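You operate a simulated robot arm through the tools that you are given. There is no shell and no other tool.

The job below is to be done with a simulated robot arm. You get a single attempt, and the scene is never put back.

JOB
Set the rose oil to warm at the heat on its tab.
Fine: in the jar warmer, vented cover shut over it; switch on last. Where these are worked on the way, their far stop is far enough and under half their travel is too little: vented cover.

The check looks at the end state, three seconds after you hand in, the way a careful person would. Anything else that was tipped, shoved, dropped, spilled or broken makes it a failure. Lids that push on must go on centred and level and be pressed home; caps that screw on are set level and turned clockwise until they are tight.

ROBOT AND FRAMES
A 7-joint arm with a two-finger parallel gripper, fixed in place. Base frame: the origin is on the floor under the middle of its stand, x ahead of it, y to its left, z up; the work surface is at about z = 0.8. Readings come in m, degrees, newtons and seconds.
With the tool pointing down near the work surface it reaches from about 0.3 to 0.7 m from the base axis. Its first joint turns from -66.0 to 66.0 degrees. Payload 1.57 kg.
The TCP is the grasp point between the finger pads, 0.03 m short of the fingertips. In the tool frame z runs along the fingers and y along their closing line. The gripper opens to 0.11 m. The fingers are 0.024 m wide and 0.012 m thick; the gripper's body (0.048 by 0.112 m) begins 0.078 m behind the TCP.
Orientation is that of the tool frame in the base frame, as [roll, pitch, yaw] about the fixed x, y, z axes, in that order (R = Rz(yaw) Ry(pitch) Rx(roll)). With the fingers straight down and closing along the base's y, the tool's x points along the base's -x, its y along +y and its z along -z.

CONTROLS
- The arm moves only by the tool jog_arm. Its argument "steps" is a list of rows, each a list of 7 numbers: the shift along the tool's x, y, z in m, then the turn, a rotation vector about the tool's x, y, z in degrees, then the finger opening in m, from 0 to 0.11. In form: [[dx, dy, dz, wx, wy, wz, hand], ...]. A call has 1 to 20 rows; each row shifts and turns the commanded pose from where the row before left it, along the tool's axes as they then stand. Each row takes 0.2 s and may step no farther than 0.05 m and 8.6 degrees from the row before; otherwise, or with a gripper value out of range, the whole call is refused. A pose out of reach is approached as far as the arm can. The call stops where the force on the tool passes 90 N (or 10 N more than at its start, if that is more) or the arm is blocked; 0.2 s more then pass. The fingers move at their own pace (about 0.108 m/s each) and stop on an object; they squeeze with about 26 N. The grip force told is the motor's: it shows also when the fingers shut on nothing. Time passes only in rows, and 0.2 s behind the last, so rows that do not move let the fingers close. The reply holds the time, the measured pose of the TCP, the force on the tool along the base axes, the opening and the grip force, in the units named above and with some noise, with the torque about the TCP (base axes, N m) and any sound that the robot's microphone picked up.
- Cameras (640 x 400 px; columns grow to the right, rows downward): "scene" is fixed at [0.1747, -0.3948, 1.3823]; the picture's right is [0.64, -0.76, 0.00], its down [-0.56, -0.48, -0.68] and it looks along [0.52, 0.44, -0.74] (base axes); focal length 372 px, centre (320, 200). "wrist" rides on the gripper at [0.07, 0.016, -0.141] in the tool frame; the picture's right is [-0.23, 0.97, 0.00], its down [-0.86, -0.20, -0.48] and it looks along [-0.47, -0.11, 0.88] (tool axes); focal length 222 px, centre (320, 200). There is no depth. A picture from a camera that has moved, and an enlarged one, comes with that camera's place and axes in the base frame and with its lens. The place of the scene camera against the robot may be out by one fixed shift of up to 0.018 m in any direction.
- snapshot(camera): a new picture of that camera. It takes no simulated time.
- inspect(camera, box): a new picture of the part [left, top, right, bottom] of that camera's present view, enlarged. It takes no simulated time.
- sign_off(): hands the job in; it is judged then, once.

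Places have to be worked out from the pictures, the camera data and where the tool is seen. Open the gripper and draw the arm clear of the work before you hand the job in, unless the task says otherwise.

The tools are called after ">>>" as name(argument=value, ...) on one line, values as JSON. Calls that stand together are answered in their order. jog_arm: Moves the arm, as the interface text tells. Its arguments: {"type":"object","properties":{"steps":{"type":"array","items":{"type":"array","items":{"type":"number"}}}},"required":["steps"]} The other tools are called the same way: snapshot (camera) takes a picture; inspect (camera, box) takes an enlarged picture of a part of a camera's view; sign_off () hands the job in.

At the start:

```text
time: 0.0
position: [0.3904, -0.2666, 1.1317]
tcp_rot: [180.0, 0.0, 180.0]
force: [0.6, -0.7, 0.6]
torque: [0.03, 0.0, 0.0]
width: 0.1099
grip_force: 0.1
```

scene: 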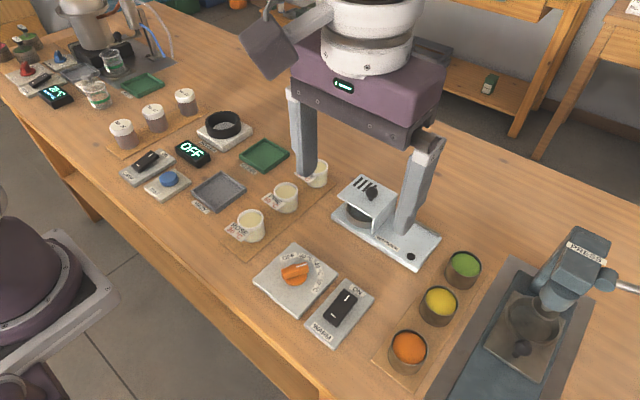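
wrist: 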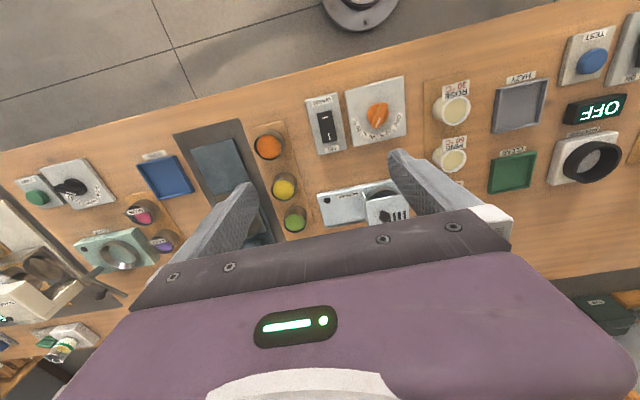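

I begin by looking closer at the jars, the warmer, the dial and the switch.

>>> inspect(camera="scene", box=[200, 140, 360, 260])

>>> inspect(camera="scene", box=[320, 150, 460, 270])

>>> inspect(camera="scene", box=[240, 230, 400, 350])

>>> inspect(camera="wrist", box=[300, 70, 480, 240])

```text
3.33 times, centred on (280, 200) of scene
camera zoom: at [0.1747, -0.3948, 1.3823], right [0.64, -0.76, 0.0], down [-0.56, -0.48, -0.68], along [0.52, 0.44, -0.74], focal length 1241 px, centre (453, 200)
```

zoom: 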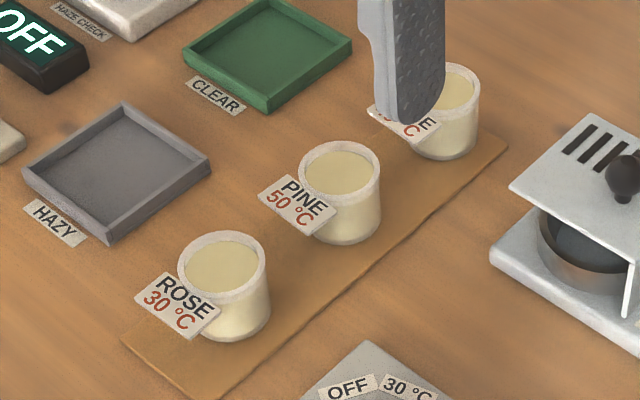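

```text
3.33 times, centred on (390, 210) of scene
camera zoom: at [0.1747, -0.3948, 1.3823], right [0.64, -0.76, 0.0], down [-0.56, -0.48, -0.68], along [0.52, 0.44, -0.74], focal length 1241 px, centre (87, 167)
```

zoom: 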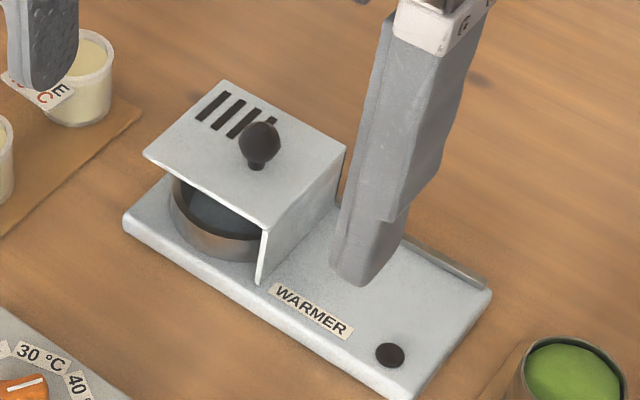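

```text
3.33 times, centred on (320, 290) of scene
camera zoom: at [0.1747, -0.3948, 1.3823], right [0.64, -0.76, 0.0], down [-0.56, -0.48, -0.68], along [0.52, 0.44, -0.74], focal length 1241 px, centre (320, -100)
```

zoom: 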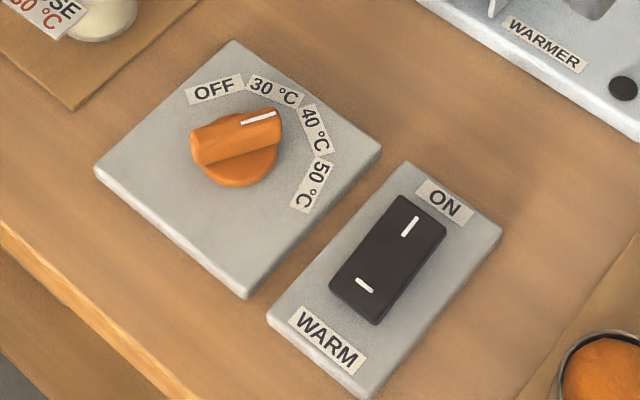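

```text
2.35 times, centred on (390, 155) of wrist
camera zoom: at [0.3206, -0.2496, 1.2739], right [0.23, 0.97, 0.0], down [0.86, -0.2, 0.48], along [0.47, -0.11, -0.88], focal length 523 px, centre (155, 306)
```

zoom: 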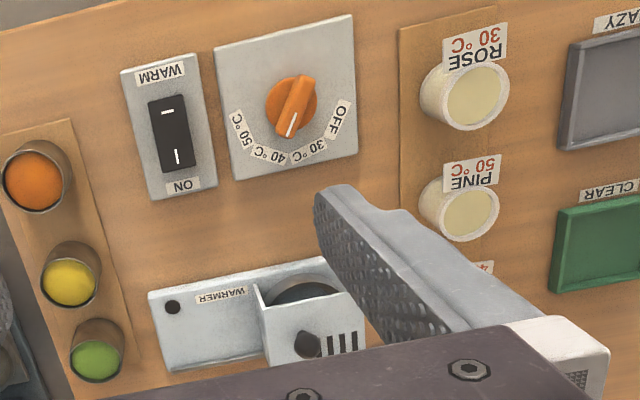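

The cover looks like a sliding hood over the warmer's nest, and the dial appears to sit near 40 °C. I'll move the arm a bit forward at safe height to get a clearer wrist view of the warmer, jars and controls.

>>> jog_arm(steps=[[-0.04, 0.02, 0, 0, 0, 0, 0.11], [-0.04, 0.02, 0, 0, 0, 0, 0.11], [-0.04, 0.02, 0, 0, 0, 0, 0.11], [0, 0, 0, 0, 0, 0, 0.11]])

>>> snapshot(camera="wrist")

>>> snapshot(camera="scene")

```text
time: 1.0
position: [0.513, -0.2056, 1.1332]
tcp_rot: [-180.0, 0.0, -179.9]
force: [-0.1, -0.8, 0.7]
torque: [0.03, 0.01, 0.02]
width: 0.1099
grip_force: 0.1
```

```text
taken
camera wrist: at [0.4431, -0.1885, 1.2747], right [0.23, 0.97, 0.0], down [0.86, -0.2, 0.48], along [0.47, -0.11, -0.88], focal length 222 px, centre (320, 200)
```

wrist: 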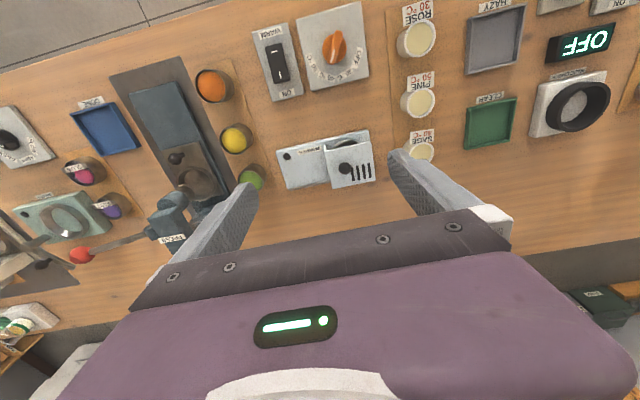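

```text
taken
```

scene: 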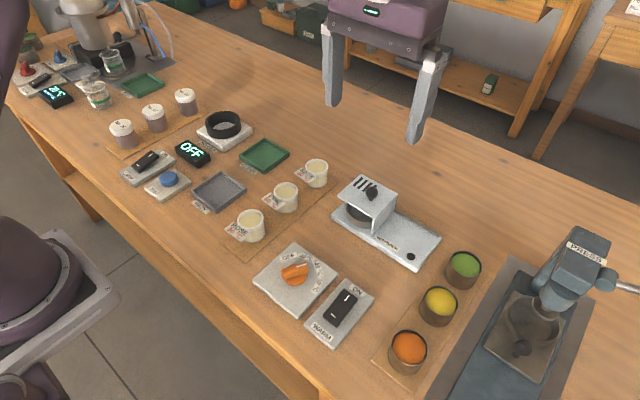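

The third jar is SAGE 40, so ROSE 30 is the one nearest the robot. Now enlarged views of the warmer, dial and jars.

>>> inspect(camera="scene", box=[320, 165, 450, 275])

>>> inspect(camera="wrist", box=[265, 110, 395, 200])

>>> inspect(camera="wrist", box=[245, 0, 445, 125])

>>> inspect(camera="scene", box=[215, 145, 345, 255])

```text
3.64 times, centred on (385, 220) of scene
camera zoom: at [0.1747, -0.3948, 1.3823], right [0.64, -0.76, 0.0], down [-0.56, -0.48, -0.68], along [0.52, 0.44, -0.74], focal length 1354 px, centre (84, 127)
```

zoom: 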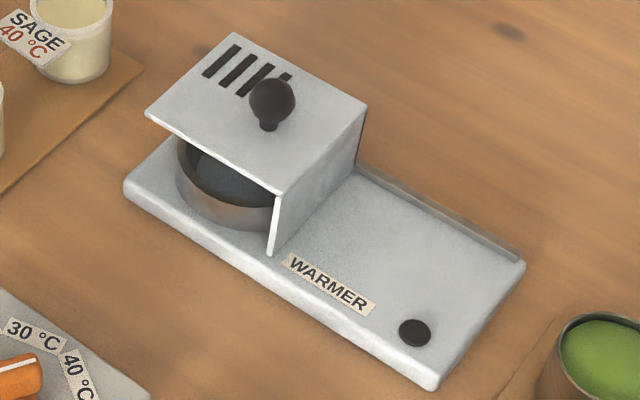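

```text
4.44 times, centred on (330, 155) of wrist
camera zoom: at [0.4431, -0.1885, 1.2747], right [0.23, 0.97, 0.0], down [0.86, -0.2, 0.48], along [0.47, -0.11, -0.88], focal length 987 px, centre (276, 400)
```

zoom: 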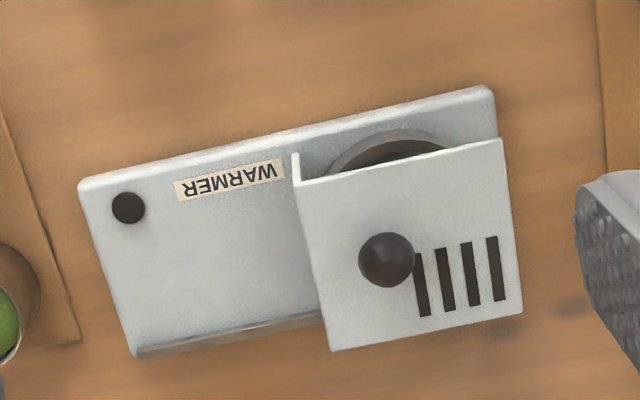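

```text
3.20 times, centred on (345, 62) of wrist
camera zoom: at [0.4431, -0.1885, 1.2747], right [0.23, 0.97, 0.0], down [0.86, -0.2, 0.48], along [0.47, -0.11, -0.88], focal length 711 px, centre (240, 640)
```

zoom: 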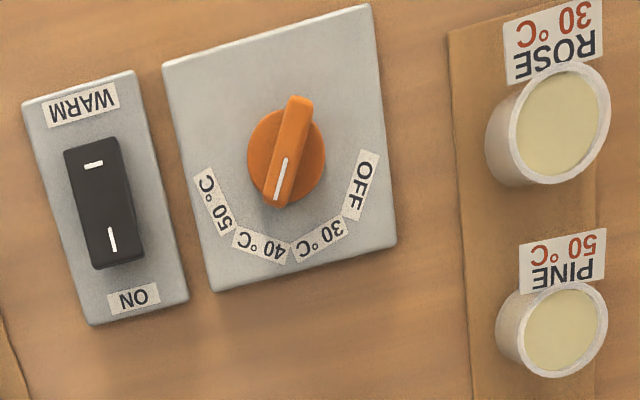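

```text
3.64 times, centred on (280, 200) of scene
camera zoom: at [0.1747, -0.3948, 1.3823], right [0.64, -0.76, 0.0], down [-0.56, -0.48, -0.68], along [0.52, 0.44, -0.74], focal length 1354 px, centre (466, 200)
```

zoom: 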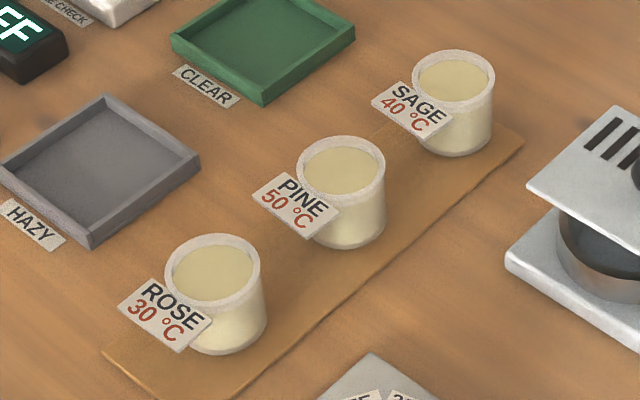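

ROSE 30 °C is the jar nearest the robot; the hood slides along y on a rear rail with a ball knob that I place near (0.594, -0.177, 0.89). I'll descend above the knob to z≈1.0 to refine.

>>> jog_arm(steps=[[-0.02, 0.007, 0.033, 0, 0, 0, 0.11], [-0.02, 0.007, 0.033, 0, 0, 0, 0.11], [-0.02, 0.007, 0.033, 0, 0, 0, 0.11], [-0.02, 0.007, 0.033, 0, 0, 0, 0.11], [0, 0, 0, 0, 0, 0, 0.11]])

>>> snapshot(camera="wrist")

>>> inspect(camera="scene", box=[300, 80, 460, 280])

```text
time: 2.2
position: [0.5917, -0.1799, 1.0004]
tcp_rot: [179.9, 0.0, 180.0]
force: [-0.2, -0.8, 0.2]
torque: [0.02, -0.01, 0.0]
width: 0.11
grip_force: 0.1
```

```text
taken
camera wrist: at [0.5221, -0.1634, 1.1421], right [0.23, 0.97, 0.0], down [0.85, -0.2, 0.48], along [0.47, -0.11, -0.88], focal length 222 px, centre (320, 200)
```

wrist: 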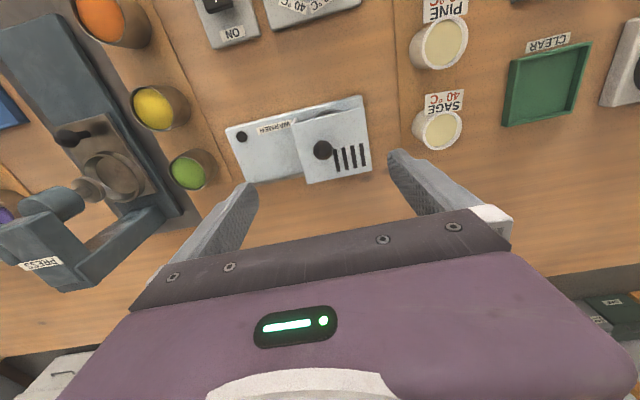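

```text
2.00 times, centred on (380, 180) of scene
camera zoom: at [0.1747, -0.3948, 1.3823], right [0.64, -0.76, 0.0], down [-0.56, -0.48, -0.68], along [0.52, 0.44, -0.74], focal length 745 px, centre (200, 240)
```

zoom: 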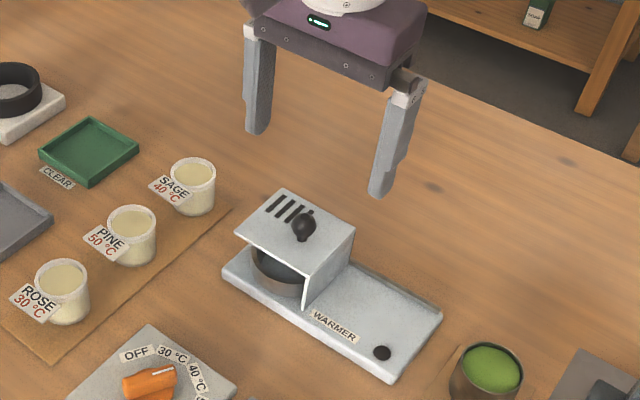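

The refined knob centre is about (0.592, -0.176, 0.893) with the cover top near z 0.871. I'll lower the open fingers to straddle the knob with tips about 1 cm above the cover, then narrow them loosely.

>>> jog_arm(steps=[[0, 0.0015, 0.03, 0, 0, 0, 0.11], [0, 0.0015, 0.03, 0, 0, 0, 0.08], [0, 0, 0.026, 0, 0, 0, 0.06], [0, 0, 0, 0, 0, 0, 0.04], [0, 0, 0, 0, 0, 0, 0.04]])

>>> snapshot(camera="wrist")

>>> inspect(camera="scene", box=[310, 130, 450, 270])

```text
time: 3.4
position: [0.5885, -0.1741, 0.9148]
tcp_rot: [-180.0, 0.0, 180.0]
force: [-0.9, 0.3, -0.4]
torque: [-0.02, -0.01, -0.01]
width: 0.0401
grip_force: 0.0
```

```text
taken
camera wrist: at [0.519, -0.1587, 1.0564], right [0.23, 0.97, 0.0], down [0.86, -0.2, 0.48], along [0.47, -0.11, -0.88], focal length 222 px, centre (320, 200)
```

wrist: 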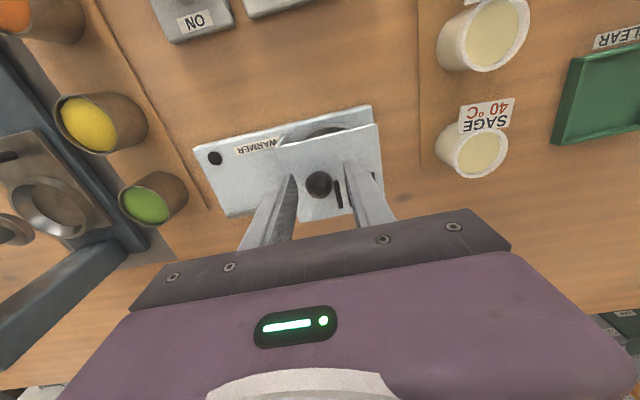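

```text
2.86 times, centred on (380, 200) of scene
camera zoom: at [0.1747, -0.3948, 1.3823], right [0.64, -0.76, 0.0], down [-0.56, -0.48, -0.68], along [0.52, 0.44, -0.74], focal length 1064 px, centre (149, 200)
```

zoom: 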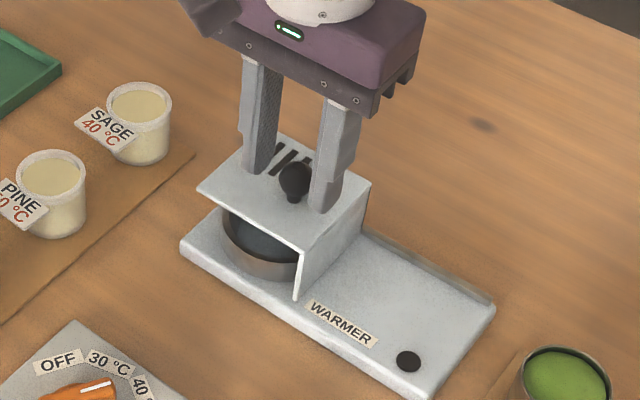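

The fingers straddle the knob without touching. Now I slide the cover toward -y with the loose fingers in moderate steps.

>>> jog_arm(steps=[[-0.003, -0.01, 0, 0, 0, 0, 0.04], [0, -0.015, 0, 0, 0, 0, 0.04], [0, -0.015, 0, 0, 0, 0, 0.04], [0, -0.015, 0, 0, 0, 0, 0.04], [0, -0.015, 0, 0, 0, 0, 0.04], [0, 0, 0, 0, 0, 0, 0.04]])

>>> inspect(camera="scene", box=[310, 130, 450, 270])

```text
time: 4.8
position: [0.5938, -0.2462, 0.9144]
tcp_rot: [179.9, 0.0, -179.9]
force: [-0.3, 0.7, 0.5]
torque: [0.0, -0.03, 0.04]
width: 0.0402
grip_force: 0.6
```

```text
2.86 times, centred on (380, 200) of scene
camera zoom: at [0.1747, -0.3948, 1.3823], right [0.64, -0.76, 0.0], down [-0.56, -0.48, -0.68], along [0.52, 0.44, -0.74], focal length 1064 px, centre (149, 200)
```

zoom: 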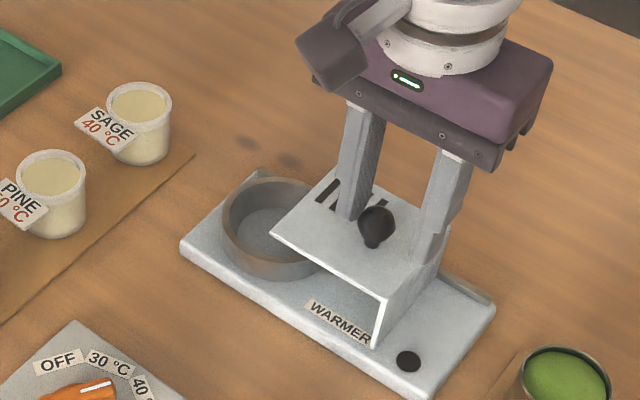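

The cover slides easily and the nest is coming into view. I continue toward the far stop in small steps.

>>> jog_arm(steps=[[0, -0.01, 0, 0, 0, 0, 0.04], [0, -0.01, 0, 0, 0, 0, 0.04], [0, -0.008, 0, 0, 0, 0, 0.04], [0, -0.005, 0, 0, 0, 0, 0.04], [0, 0, 0, 0, 0, 0, 0.04]])

>>> inspect(camera="scene", box=[310, 130, 450, 270])

```text
time: 6.0
position: [0.5931, -0.2775, 0.9146]
tcp_rot: [180.0, 0.0, -179.8]
force: [0.3, -0.3, -1.1]
torque: [0.0, 0.02, 0.01]
width: 0.0401
grip_force: 0.0
```

```text
2.86 times, centred on (380, 200) of scene
camera zoom: at [0.1747, -0.3948, 1.3823], right [0.64, -0.76, 0.0], down [-0.56, -0.48, -0.68], along [0.52, 0.44, -0.74], focal length 1064 px, centre (149, 200)
```

zoom: 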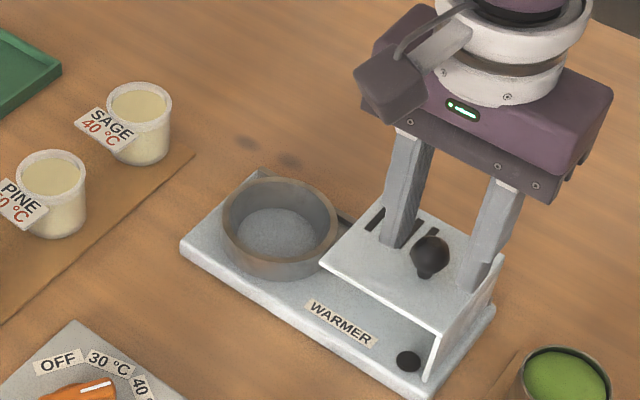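

The nest is fully exposed. I push a little farther to find the far stop.

>>> jog_arm(steps=[[0, -0.005, 0, 0, 0, 0, 0.04], [0, -0.005, 0, 0, 0, 0, 0.04], [0, -0.004, 0, 0, 0, 0, 0.04], [0, 0, 0, 0, 0, 0, 0.04]])

>>> inspect(camera="scene", box=[310, 130, 450, 270])

>>> snapshot(camera="wrist")

```text
time: 7.0
position: [0.5934, -0.2916, 0.9144]
tcp_rot: [179.8, -0.1, -180.0]
force: [-2.3, 15.6, -4.8]
torque: [0.25, 0.25, 0.07]
width: 0.054
grip_force: 7.9
```

```text
2.86 times, centred on (380, 200) of scene
camera zoom: at [0.1747, -0.3944, 1.3824], right [0.64, -0.76, 0.0], down [-0.56, -0.48, -0.67], along [0.52, 0.44, -0.74], focal length 1064 px, centre (149, 200)
```

zoom: 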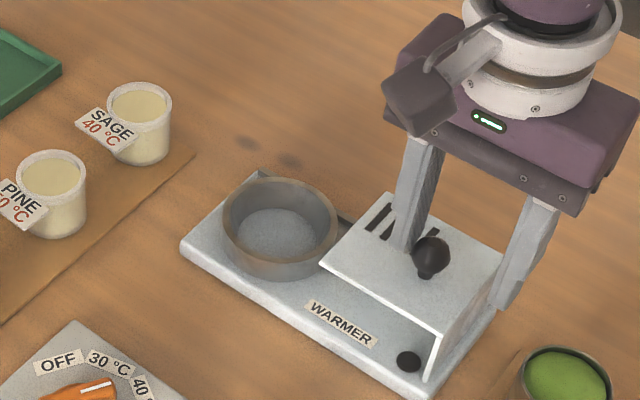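

```text
taken
camera wrist: at [0.5243, -0.2742, 1.0564], right [0.23, 0.97, 0.0], down [0.86, -0.2, 0.48], along [0.46, -0.11, -0.88], focal length 222 px, centre (320, 200)
```

wrist: 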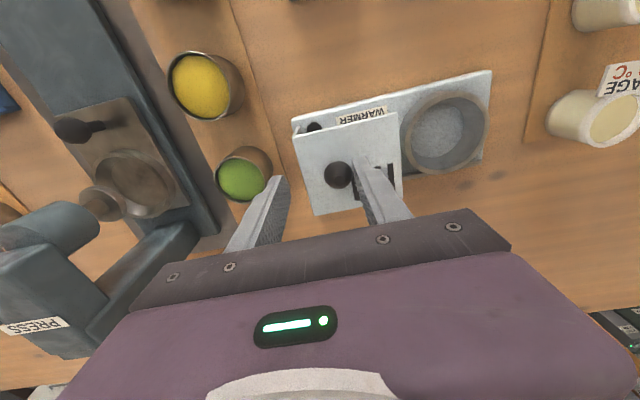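

The cover has hit its far stop (15 N reaction). I back off the knob and lift clear, opening the fingers.

>>> jog_arm(steps=[[0, 0.012, 0, 0, 0, 0, 0.05], [0, 0, -0.03, 0, 0, 0, 0.05], [0, 0.03, -0.035, 0, 0, 0, 0.08], [0, 0.035, -0.03, 0, 0, 0, 0.11], [0, 0.035, 0, 0, 0, 0, 0.11], [0, 0, 0, 0, 0, 0, 0.11]])

>>> snapshot(camera="wrist")

>>> inspect(camera="wrist", box=[220, 70, 420, 200])

>>> inspect(camera="scene", box=[320, 165, 450, 275])

```text
time: 8.4
position: [0.5955, -0.1803, 1.0067]
tcp_rot: [-180.0, 0.0, 180.0]
force: [-0.6, 0.7, -0.8]
torque: [-0.01, 0.0, -0.03]
width: 0.1099
grip_force: 0.1
```

```text
taken
camera wrist: at [0.5261, -0.164, 1.15], right [0.23, 0.97, 0.0], down [0.85, -0.2, 0.48], along [0.47, -0.11, -0.88], focal length 222 px, centre (320, 200)
```

wrist: 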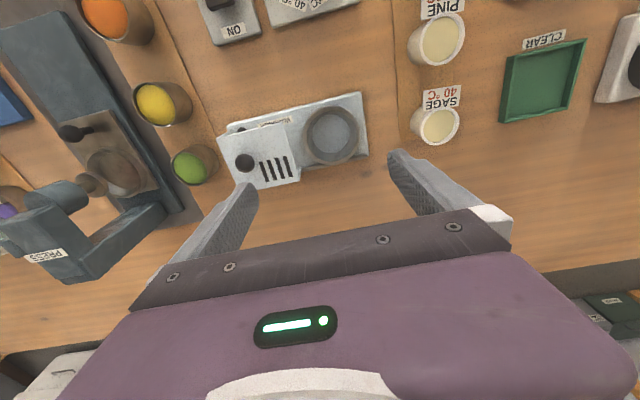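

```text
3.08 times, centred on (320, 135) of wrist
camera zoom: at [0.5261, -0.164, 1.15], right [0.23, 0.97, 0.0], down [0.85, -0.2, 0.48], along [0.47, -0.11, -0.88], focal length 684 px, centre (320, 400)
```

zoom: 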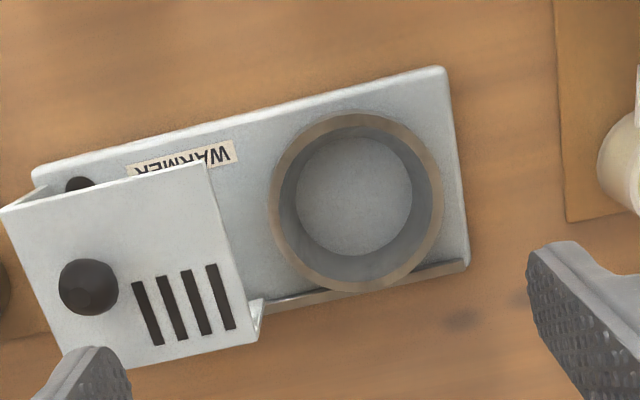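

```text
3.64 times, centred on (385, 220) of scene
camera zoom: at [0.1747, -0.3948, 1.3823], right [0.64, -0.76, 0.0], down [-0.56, -0.48, -0.68], along [0.52, 0.44, -0.74], focal length 1354 px, centre (84, 127)
```

zoom: 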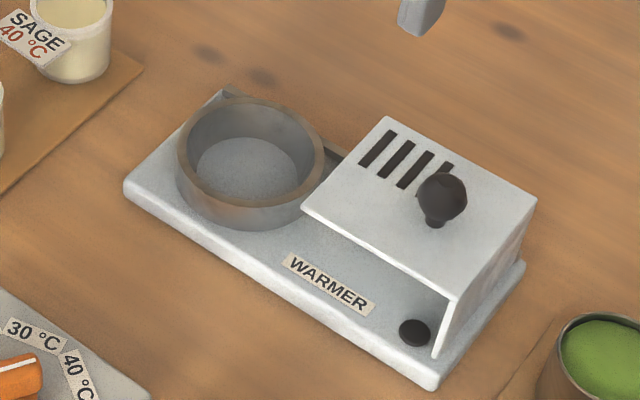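

The nest rim is centred near (0.597, -0.165) at z≈0.841, with its floor around 0.825. Now I move above the ROSE jar, which I judge near (0.425, -0.024), to measure it closely.

>>> jog_arm(steps=[[0.028, 0.026, 0, 0, 0, 0, 0.11], [0.028, 0.026, 0, 0, 0, 0, 0.11], [0.028, 0.026, 0, 0, 0, 0, 0.11], [0.028, 0.026, 0, 0, 0, 0, 0.11], [0.028, 0.026, 0, 0, 0, 0, 0.11], [0.028, 0.026, 0, 0, 0, 0, 0.11], [0, 0, 0, 0, 0, 0, 0.11]])

>>> snapshot(camera="wrist")

>>> snapshot(camera="scene")

>>> inspect(camera="wrist", box=[240, 60, 400, 220])

```text
time: 10.0
position: [0.425, -0.0225, 1.0104]
tcp_rot: [-179.9, 0.0, -180.0]
force: [0.6, 0.2, 0.9]
torque: [-0.01, -0.01, 0.01]
width: 0.1099
grip_force: 0.0
```

```text
taken
camera wrist: at [0.3553, -0.0066, 1.1528], right [0.23, 0.97, 0.0], down [0.85, -0.2, 0.48], along [0.47, -0.11, -0.88], focal length 222 px, centre (320, 200)
```

wrist: 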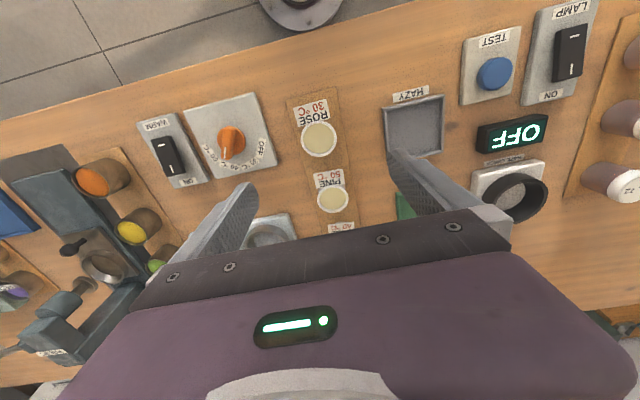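

```text
taken
```

scene: 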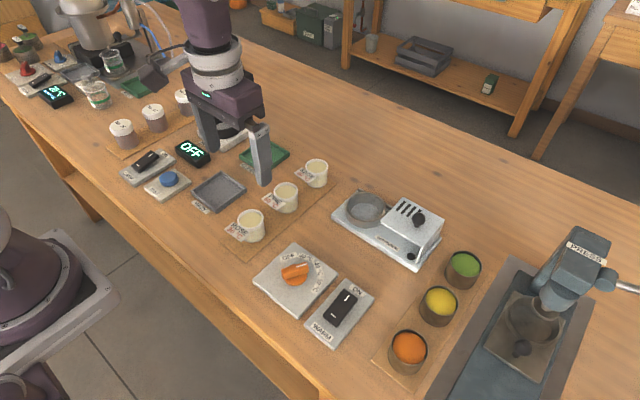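

```text
2.50 times, centred on (320, 140) of wrist
camera zoom: at [0.3553, -0.0066, 1.1528], right [0.23, 0.97, 0.0], down [0.85, -0.2, 0.48], along [0.47, -0.11, -0.88], focal length 555 px, centre (320, 350)
```

zoom: 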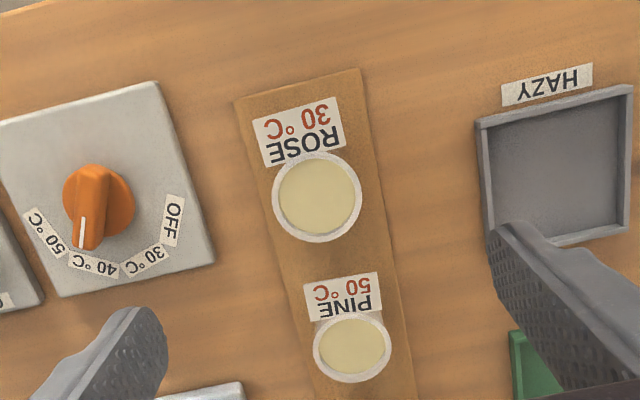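

The ROSE jar's top centre is at about (0.425, -0.0246, 0.850), rim about 48 mm, with its tab toward -x. I descend with fingers straddling along y to grip only the upper half, so the tips stay above the nest rim later.

>>> jog_arm(steps=[[0, -0.001, 0.04, 0, 0, 0, 0.085], [0, -0.001, 0.04, 0, 0, 0, 0.085], [0, 0, 0.04, 0, 0, 0, 0.085], [0, 0, 0.031, 0, 0, 0, 0.085], [0, 0, 0, 0, 0, 0, 0.085]])

>>> snapshot(camera="wrist")

>>> inspect(camera="scene", box=[190, 130, 340, 260])

```text
time: 11.2
position: [0.4276, -0.0285, 0.8563]
tcp_rot: [180.0, 0.0, -179.9]
force: [0.2, -0.2, -0.4]
torque: [-0.02, 0.0, 0.0]
width: 0.0852
grip_force: 0.1
```

```text
taken
camera wrist: at [0.3585, -0.011, 0.9973], right [0.23, 0.97, 0.0], down [0.85, -0.2, 0.48], along [0.47, -0.11, -0.88], focal length 222 px, centre (320, 200)
```

wrist: 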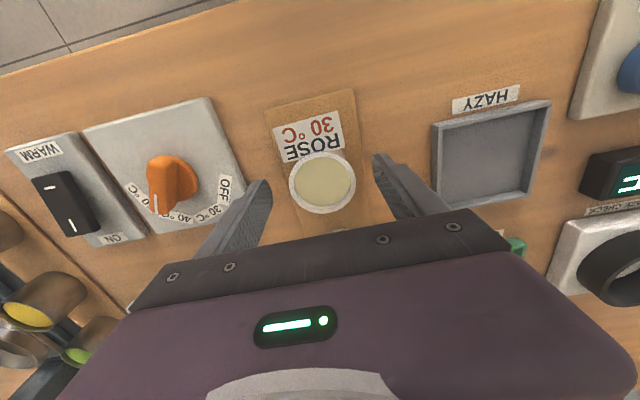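

```text
3.08 times, centred on (265, 195) of scene
camera zoom: at [0.1747, -0.3948, 1.3823], right [0.64, -0.76, 0.0], down [-0.56, -0.48, -0.68], along [0.52, 0.44, -0.74], focal length 1146 px, centre (489, 215)
```

zoom: 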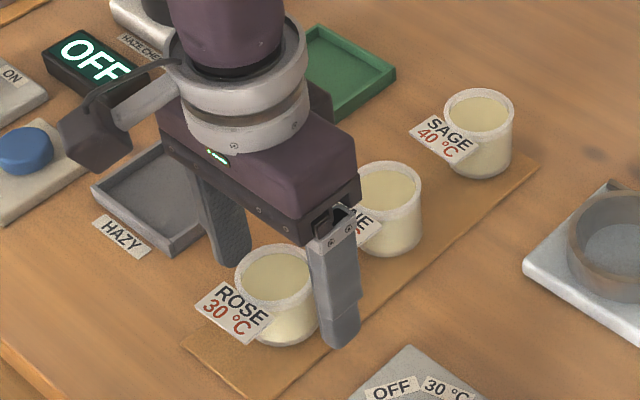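

The jar sits about 3–4 mm toward +y of the tool centre; I trim the position and close on it.

>>> jog_arm(steps=[[0.002, 0.0035, 0, 0, 0, 0, 0.085], [0, 0, 0, 0, 0, 0, 0.06], [0, 0, 0, 0, 0, 0, 0.03], [0, 0, 0, 0, 0, 0, 0.03], [0, 0, 0, 0, 0, 0, 0.03]])

>>> snapshot(camera="wrist")

>>> inspect(camera="scene", box=[190, 130, 340, 260])

```text
time: 12.4
position: [0.4251, -0.0244, 0.8563]
tcp_rot: [-180.0, -0.1, 180.0]
force: [-0.4, -0.9, 2.7]
torque: [-0.09, -0.05, 0.01]
width: 0.0467
grip_force: 25.9
```

```text
taken
camera wrist: at [0.3552, -0.007, 0.9983], right [0.23, 0.97, 0.0], down [0.86, -0.2, 0.48], along [0.47, -0.11, -0.88], focal length 222 px, centre (320, 200)
```

wrist: 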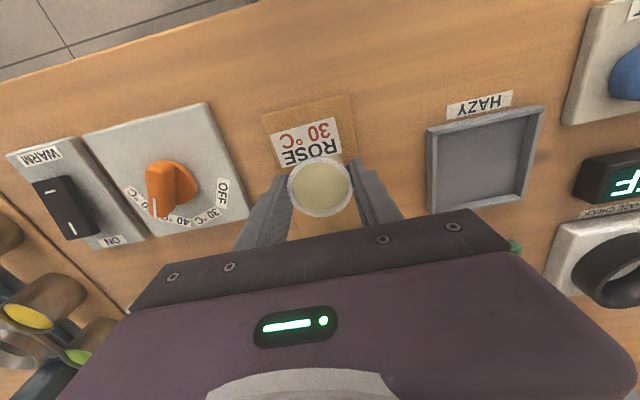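

```text
3.08 times, centred on (265, 195) of scene
camera zoom: at [0.1747, -0.3948, 1.3823], right [0.64, -0.76, 0.0], down [-0.56, -0.48, -0.68], along [0.52, 0.44, -0.74], focal length 1146 px, centre (489, 215)
```

zoom: 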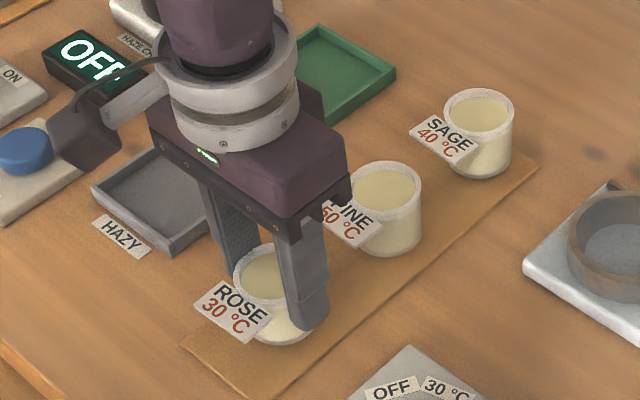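

The jar is gripped at 46.7 mm with 26 N. I lift it straight up gently.

>>> jog_arm(steps=[[0, 0, -0.01, 0, 0, 0, 0.03], [0, 0, -0.015, 0, 0, 0, 0.03], [0, 0, -0.02, 0, 0, 0, 0.03], [0, 0, -0.02, 0, 0, 0, 0.03], [0, 0, -0.02, 0, 0, 0, 0.03], [0, 0, -0.01, 0, 0, 0, 0.03], [0, 0, 0, 0, 0, 0, 0.03]])

>>> snapshot(camera="wrist")

>>> inspect(camera="scene", box=[190, 100, 340, 260])

```text
time: 14.0
position: [0.4233, -0.0229, 0.9538]
tcp_rot: [179.9, 0.0, 179.9]
force: [0.1, 0.3, -1.6]
torque: [0.0, -0.01, 0.04]
width: 0.0467
grip_force: 25.6
```

```text
taken
camera wrist: at [0.3532, -0.0065, 1.0951], right [0.23, 0.97, 0.0], down [0.86, -0.2, 0.48], along [0.47, -0.11, -0.88], focal length 222 px, centre (320, 200)
```

wrist: 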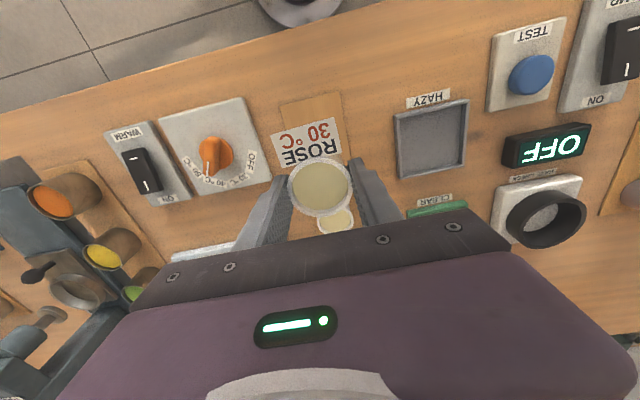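

```text
2.50 times, centred on (265, 180) of scene
camera zoom: at [0.1747, -0.3948, 1.3823], right [0.64, -0.76, 0.0], down [-0.56, -0.48, -0.68], along [0.52, 0.44, -0.74], focal length 931 px, centre (458, 250)
```

zoom: 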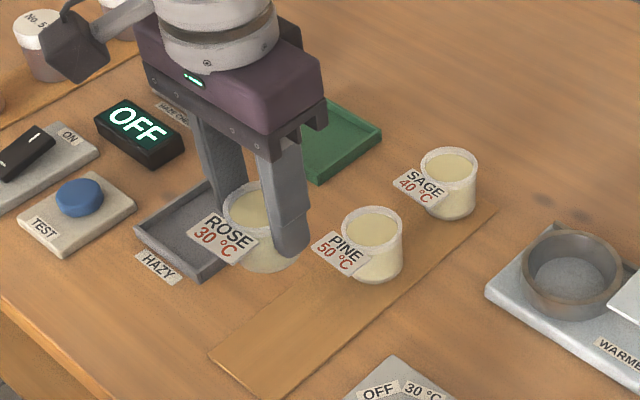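

The jar hangs level with its tab toward -x. I carry it at this height across to above the nest at (0.597, -0.165).

>>> jog_arm(steps=[[-0.01, -0.008, 0, 0, 0, 0, 0.03], [-0.02, -0.016, 0, 0, 0, 0, 0.03], [-0.025, -0.02, 0, 0, 0, 0, 0.03], [-0.025, -0.02, 0, 0, 0, 0, 0.03], [-0.025, -0.02, 0, 0, 0, 0, 0.03], [-0.025, -0.02, 0, 0, 0, 0, 0.03], [-0.022, -0.018, 0, 0, 0, 0, 0.03], [-0.015, -0.013, 0, 0, 0, 0, 0.03], [-0.0085, -0.007, 0, 0, 0, 0, 0.03], [0, 0, 0, 0, 0, 0, 0.03]])

>>> snapshot(camera="wrist")

>>> inspect(camera="wrist", box=[220, 100, 420, 225])

>>> inspect(camera="scene", box=[310, 130, 450, 270])

```text
time: 16.2
position: [0.5994, -0.1652, 0.953]
tcp_rot: [180.0, 0.0, -179.8]
force: [1.0, -0.2, -1.2]
torque: [-0.02, 0.01, -0.04]
width: 0.047
grip_force: 26.1
```

```text
taken
camera wrist: at [0.5294, -0.1488, 1.0943], right [0.23, 0.97, 0.0], down [0.86, -0.2, 0.48], along [0.47, -0.11, -0.88], focal length 222 px, centre (320, 200)
```

wrist: 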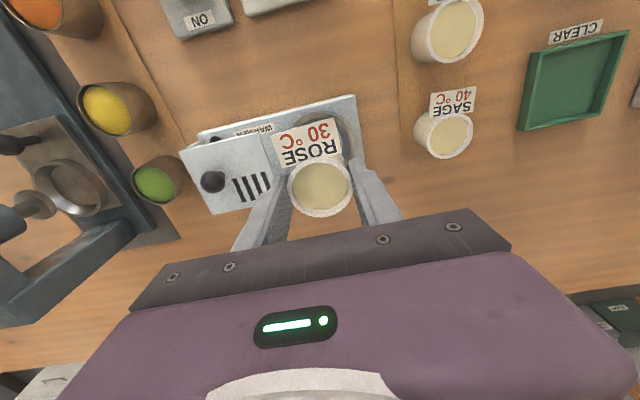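

```text
3.20 times, centred on (320, 162) of wrist
camera zoom: at [0.5294, -0.1488, 1.0943], right [0.23, 0.97, 0.0], down [0.86, -0.2, 0.48], along [0.47, -0.11, -0.88], focal length 711 px, centre (320, 320)
```

zoom: 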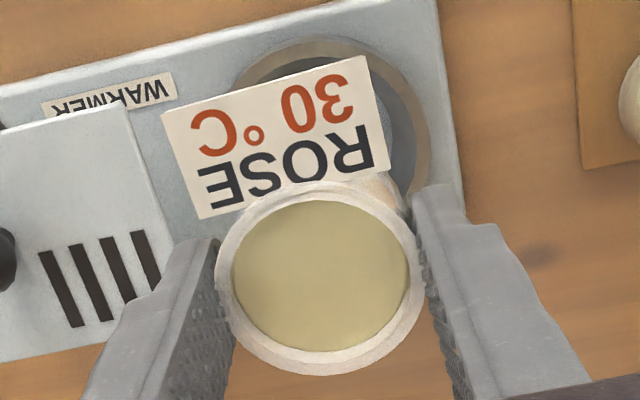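

```text
2.86 times, centred on (380, 200) of scene
camera zoom: at [0.1747, -0.3948, 1.3823], right [0.64, -0.76, 0.0], down [-0.56, -0.48, -0.68], along [0.52, 0.44, -0.74], focal length 1064 px, centre (149, 200)
```

zoom: 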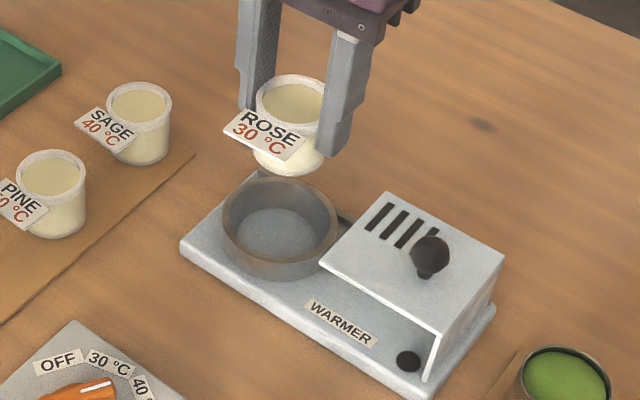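

The jar is centred over the nest to within a millimetre or two. I lower it slowly.

>>> jog_arm(steps=[[0, 0, 0.01, 0, 0, 0, 0.03], [0, 0, 0.015, 0, 0, 0, 0.03], [0, 0, 0.015, 0, 0, 0, 0.03], [0, 0, 0.012, 0, 0, 0, 0.03], [0, 0, 0.006, 0, 0, 0, 0.03], [0, 0, 0, 0, 0, 0, 0.03]])

>>> inspect(camera="scene", box=[320, 130, 440, 250])

>>> inspect(camera="wrist", box=[220, 100, 420, 225])

```text
time: 17.6
position: [0.5987, -0.1652, 0.8964]
tcp_rot: [-180.0, 0.0, 180.0]
force: [0.3, -0.1, -0.6]
torque: [-0.02, -0.03, -0.01]
width: 0.0468
grip_force: 25.8
```

```text
3.33 times, centred on (380, 190) of scene
camera zoom: at [0.1747, -0.3948, 1.3823], right [0.64, -0.76, 0.0], down [-0.56, -0.48, -0.68], along [0.52, 0.44, -0.74], focal length 1241 px, centre (120, 233)
```

zoom: 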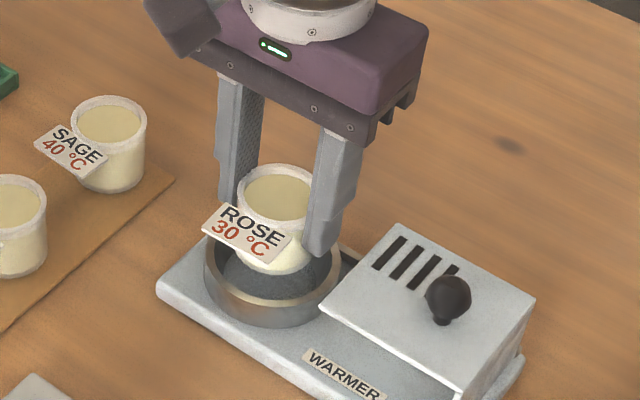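

```text
3.20 times, centred on (320, 162) of wrist
camera zoom: at [0.5286, -0.149, 1.0375], right [0.23, 0.97, 0.0], down [0.86, -0.2, 0.48], along [0.47, -0.11, -0.88], focal length 711 px, centre (320, 320)
```

zoom: 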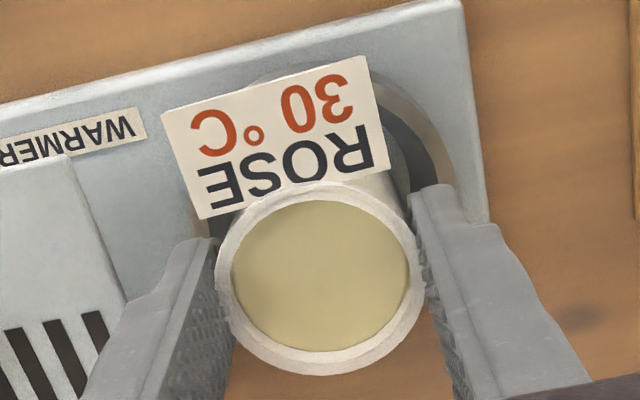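

Alignment still looks good, with the jar bottom about at rim level. I lower on in small steps, watching for contact.

>>> jog_arm(steps=[[0, 0, 0.005, 0, 0, 0, 0.03], [0, 0, 0.004, 0, 0, 0, 0.03], [0, 0, 0.003, 0, 0, 0, 0.03], [0, 0, 0.002, 0, 0, 0, 0.03], [0, 0, 0, 0, 0, 0, 0.03]])

>>> inspect(camera="scene", box=[320, 130, 440, 250])

```text
time: 18.8
position: [0.5986, -0.164, 0.8796]
tcp_rot: [179.9, 0.0, -179.9]
force: [0.9, 0.2, -0.2]
torque: [0.0, 0.0, 0.03]
width: 0.0469
grip_force: 25.6
```

```text
3.33 times, centred on (380, 190) of scene
camera zoom: at [0.1747, -0.3948, 1.3823], right [0.64, -0.76, 0.0], down [-0.56, -0.48, -0.68], along [0.52, 0.44, -0.74], focal length 1241 px, centre (120, 233)
```

zoom: 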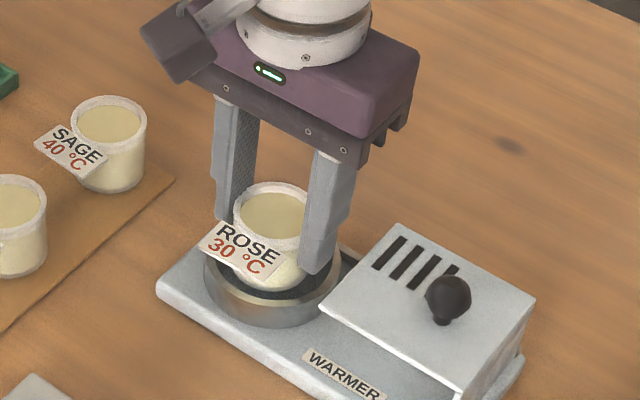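

No contact yet; the tips are still some 8 mm above the rim. Continuing in 2 mm steps.

>>> jog_arm(steps=[[0, 0, 0.002, 0, 0, 0, 0.03], [0, 0, 0.002, 0, 0, 0, 0.03], [0, 0, 0, 0, 0, 0, 0.03]])

>>> inspect(camera="scene", box=[330, 150, 420, 230])

```text
time: 19.6
position: [0.6, -0.1641, 0.8757]
tcp_rot: [180.0, 0.0, -180.0]
force: [1.1, -0.4, -1.0]
torque: [-0.06, 0.0, 0.01]
width: 0.0466
grip_force: 26.1
```

```text
5.00 times, centred on (375, 190) of scene
camera zoom: at [0.1747, -0.3948, 1.3823], right [0.64, -0.76, 0.0], down [-0.56, -0.48, -0.68], along [0.52, 0.44, -0.74], focal length 1862 px, centre (45, 250)
```

zoom: 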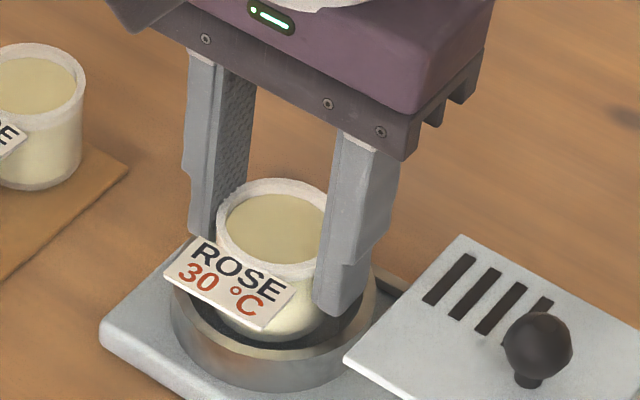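

Still free of contact. I go down another 2–3 mm in 1 mm steps.

>>> jog_arm(steps=[[0, 0, 0.001, 0, 0, 0, 0.03], [0, 0, 0.001, 0, 0, 0, 0.03], [0, 0, 0.001, 0, 0, 0, 0.03], [0, 0, 0, 0, 0, 0, 0.03]])

>>> inspect(camera="scene", box=[330, 150, 420, 230])

>>> inspect(camera="wrist", box=[220, 100, 420, 225])

```text
time: 20.6
position: [0.5997, -0.1643, 0.8743]
tcp_rot: [-179.9, -0.1, -179.9]
force: [-1.7, -1.1, -1.3]
torque: [0.0, 0.01, 0.01]
width: 0.0468
grip_force: 26.3
```

```text
5.00 times, centred on (375, 190) of scene
camera zoom: at [0.1747, -0.3948, 1.3823], right [0.64, -0.76, 0.0], down [-0.56, -0.48, -0.68], along [0.52, 0.44, -0.74], focal length 1862 px, centre (45, 250)
```

zoom: 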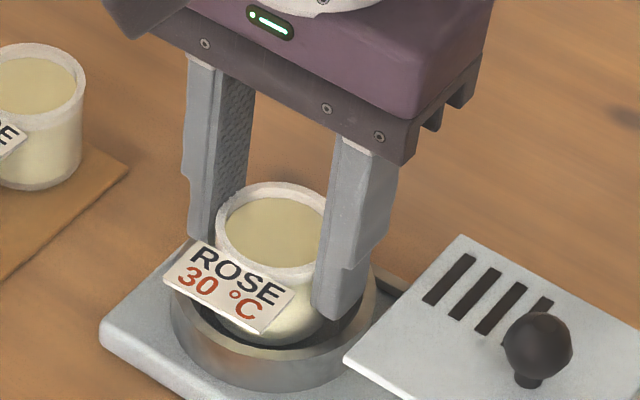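

```text
3.20 times, centred on (320, 162) of wrist
camera zoom: at [0.5294, -0.1476, 1.0161], right [0.23, 0.97, 0.0], down [0.86, -0.2, 0.48], along [0.47, -0.11, -0.88], focal length 711 px, centre (320, 320)
```

zoom: 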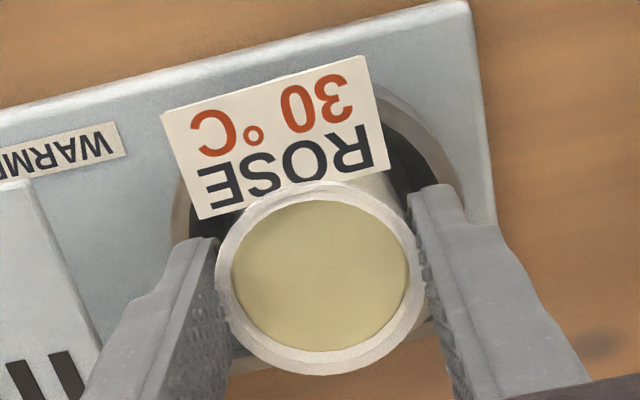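

Still no contact force; tips about 3 mm above the rim. I continue in 1 mm steps to seat the jar as low as possible before releasing.

>>> jog_arm(steps=[[0, 0, 0.001, 0, 0, 0, 0.03], [0, 0, 0.001, 0, 0, 0, 0.03], [0, 0, 0, 0, 0, 0, 0.03]])

>>> inspect(camera="scene", box=[340, 170, 410, 230])

```text
time: 21.4
position: [0.5993, -0.1633, 0.8709]
tcp_rot: [-179.9, 0.0, 179.9]
force: [0.1, 0.6, -0.6]
torque: [0.0, -0.03, 0.0]
width: 0.0467
grip_force: 26.3
```

```text
6.67 times, centred on (375, 200) of scene
camera zoom: at [0.1747, -0.3948, 1.3823], right [0.64, -0.76, 0.0], down [-0.56, -0.48, -0.68], along [0.52, 0.44, -0.74], focal length 2482 px, centre (-47, 200)
```

zoom: 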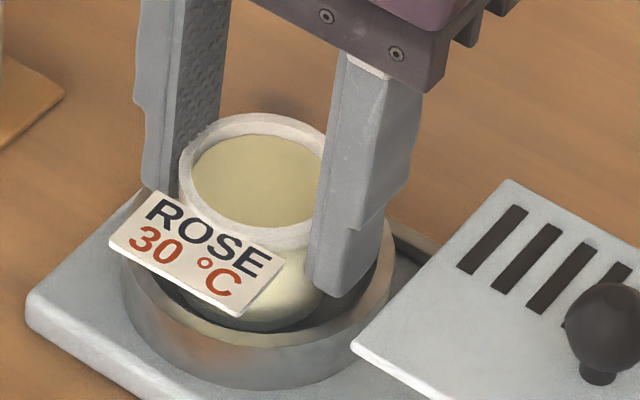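

Still no force at tip height ≈0.841. One more millimetre at a time, watching force.

>>> jog_arm(steps=[[0, 0, 0.001, 0, 0, 0, 0.03], [0, 0, 0, 0, 0, 0, 0.03]])

>>> jog_arm(steps=[[0, 0, 0.001, 0, 0, 0, 0.03], [0, 0, 0, 0, 0, 0, 0.03]])

```text
time: 22.0
position: [0.5997, -0.1631, 0.8697]
tcp_rot: [180.0, 0.0, -179.9]
force: [0.5, -0.1, -1.5]
torque: [-0.01, 0.02, -0.03]
width: 0.0468
grip_force: 25.8
```

```text
time: 22.6
position: [0.5985, -0.1636, 0.87]
tcp_rot: [180.0, 0.0, 179.9]
force: [0.0, -0.2, -0.9]
torque: [0.03, 0.0, 0.0]
width: 0.0467
grip_force: 25.7
```

Still no contact; the jar's bottom should be about 12 mm above its original level. Continuing carefully.

>>> jog_arm(steps=[[0, 0, 0.001, 0, 0, 0, 0.03], [0, 0, 0, 0, 0, 0, 0.03]])

>>> inspect(camera="wrist", box=[220, 100, 420, 225])

>>> inspect(camera="scene", box=[340, 170, 410, 230])

```text
time: 23.2
position: [0.5986, -0.1642, 0.8686]
tcp_rot: [179.9, 0.0, 179.9]
force: [0.2, -0.4, -0.6]
torque: [0.01, -0.04, 0.04]
width: 0.0469
grip_force: 25.8
```

```text
3.20 times, centred on (320, 162) of wrist
camera zoom: at [0.5286, -0.1475, 1.0107], right [0.23, 0.97, 0.0], down [0.86, -0.2, 0.48], along [0.47, -0.11, -0.88], focal length 711 px, centre (320, 320)
```

zoom: 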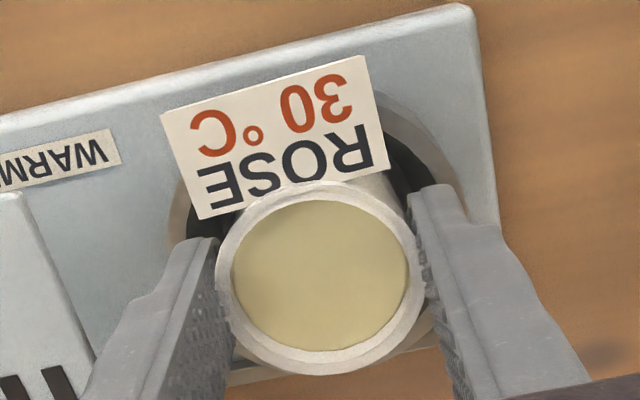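

```text
6.67 times, centred on (375, 200) of scene
camera zoom: at [0.1747, -0.3948, 1.3823], right [0.64, -0.76, 0.0], down [-0.56, -0.48, -0.68], along [0.52, 0.44, -0.74], focal length 2482 px, centre (-47, 200)
```

zoom: 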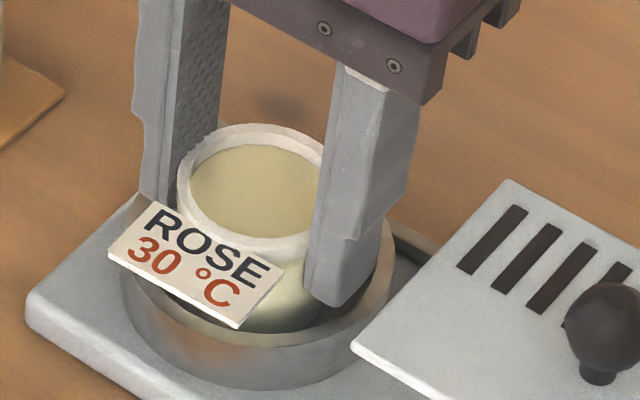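

The tab sits flat at jar-top height, well above the nest rim, and nothing touches yet. I continue down in 1 mm steps.

>>> jog_arm(steps=[[0, 0, 0.001, 0, 0, 0, 0.03], [0, 0, 0, 0, 0, 0, 0.03]])

>>> jog_arm(steps=[[0, 0, 0.001, 0, 0, 0, 0.03], [0, 0, 0, 0, 0, 0, 0.03]])

```text
time: 23.8
position: [0.598, -0.1638, 0.8685]
tcp_rot: [-179.9, 0.1, -180.0]
force: [0.7, -1.6, 8.5]
torque: [-0.09, 0.01, -0.02]
width: 0.0468
grip_force: 25.9
```

```text
time: 24.4
position: [0.5993, -0.1643, 0.8673]
tcp_rot: [-179.9, 0.1, 179.9]
force: [-3.0, -3.8, 17.8]
torque: [-0.12, 0.09, -0.05]
width: 0.0465
grip_force: 26.1
```

Contact: 18 N upward. I look to see whether it's the jar on the floor or the tips on the rim.

>>> inspect(camera="scene", box=[345, 180, 405, 230])

>>> inspect(camera="wrist", box=[260, 120, 380, 220])

```text
8.00 times, centred on (375, 205) of scene
camera zoom: at [0.1743, -0.3948, 1.3823], right [0.64, -0.76, 0.0], down [-0.56, -0.48, -0.68], along [0.52, 0.44, -0.74], focal length 2979 px, centre (-120, 160)
```

zoom: 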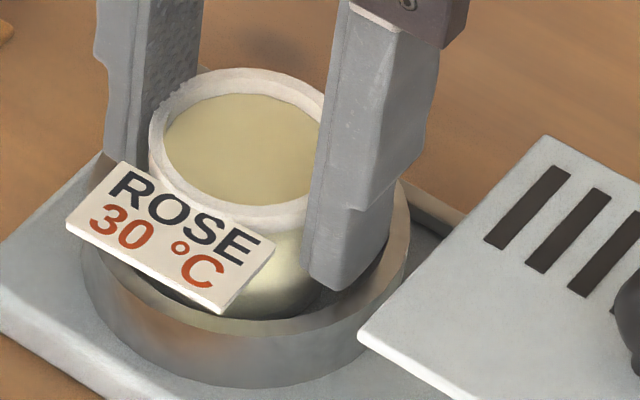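

```text
4.00 times, centred on (320, 170) of wrist
camera zoom: at [0.5286, -0.1471, 1.0096], right [0.23, 0.97, 0.0], down [0.85, -0.2, 0.48], along [0.47, -0.11, -0.88], focal length 888 px, centre (320, 320)
```

zoom: 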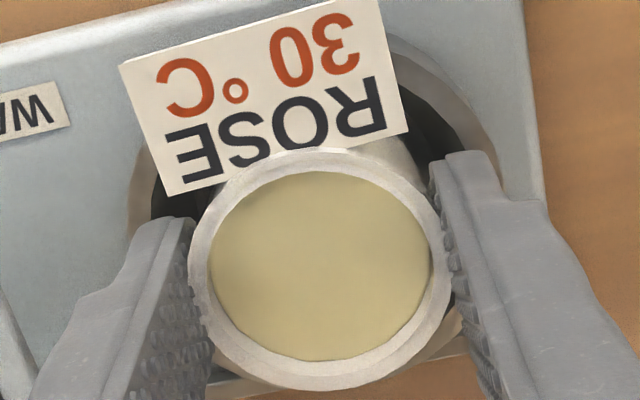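

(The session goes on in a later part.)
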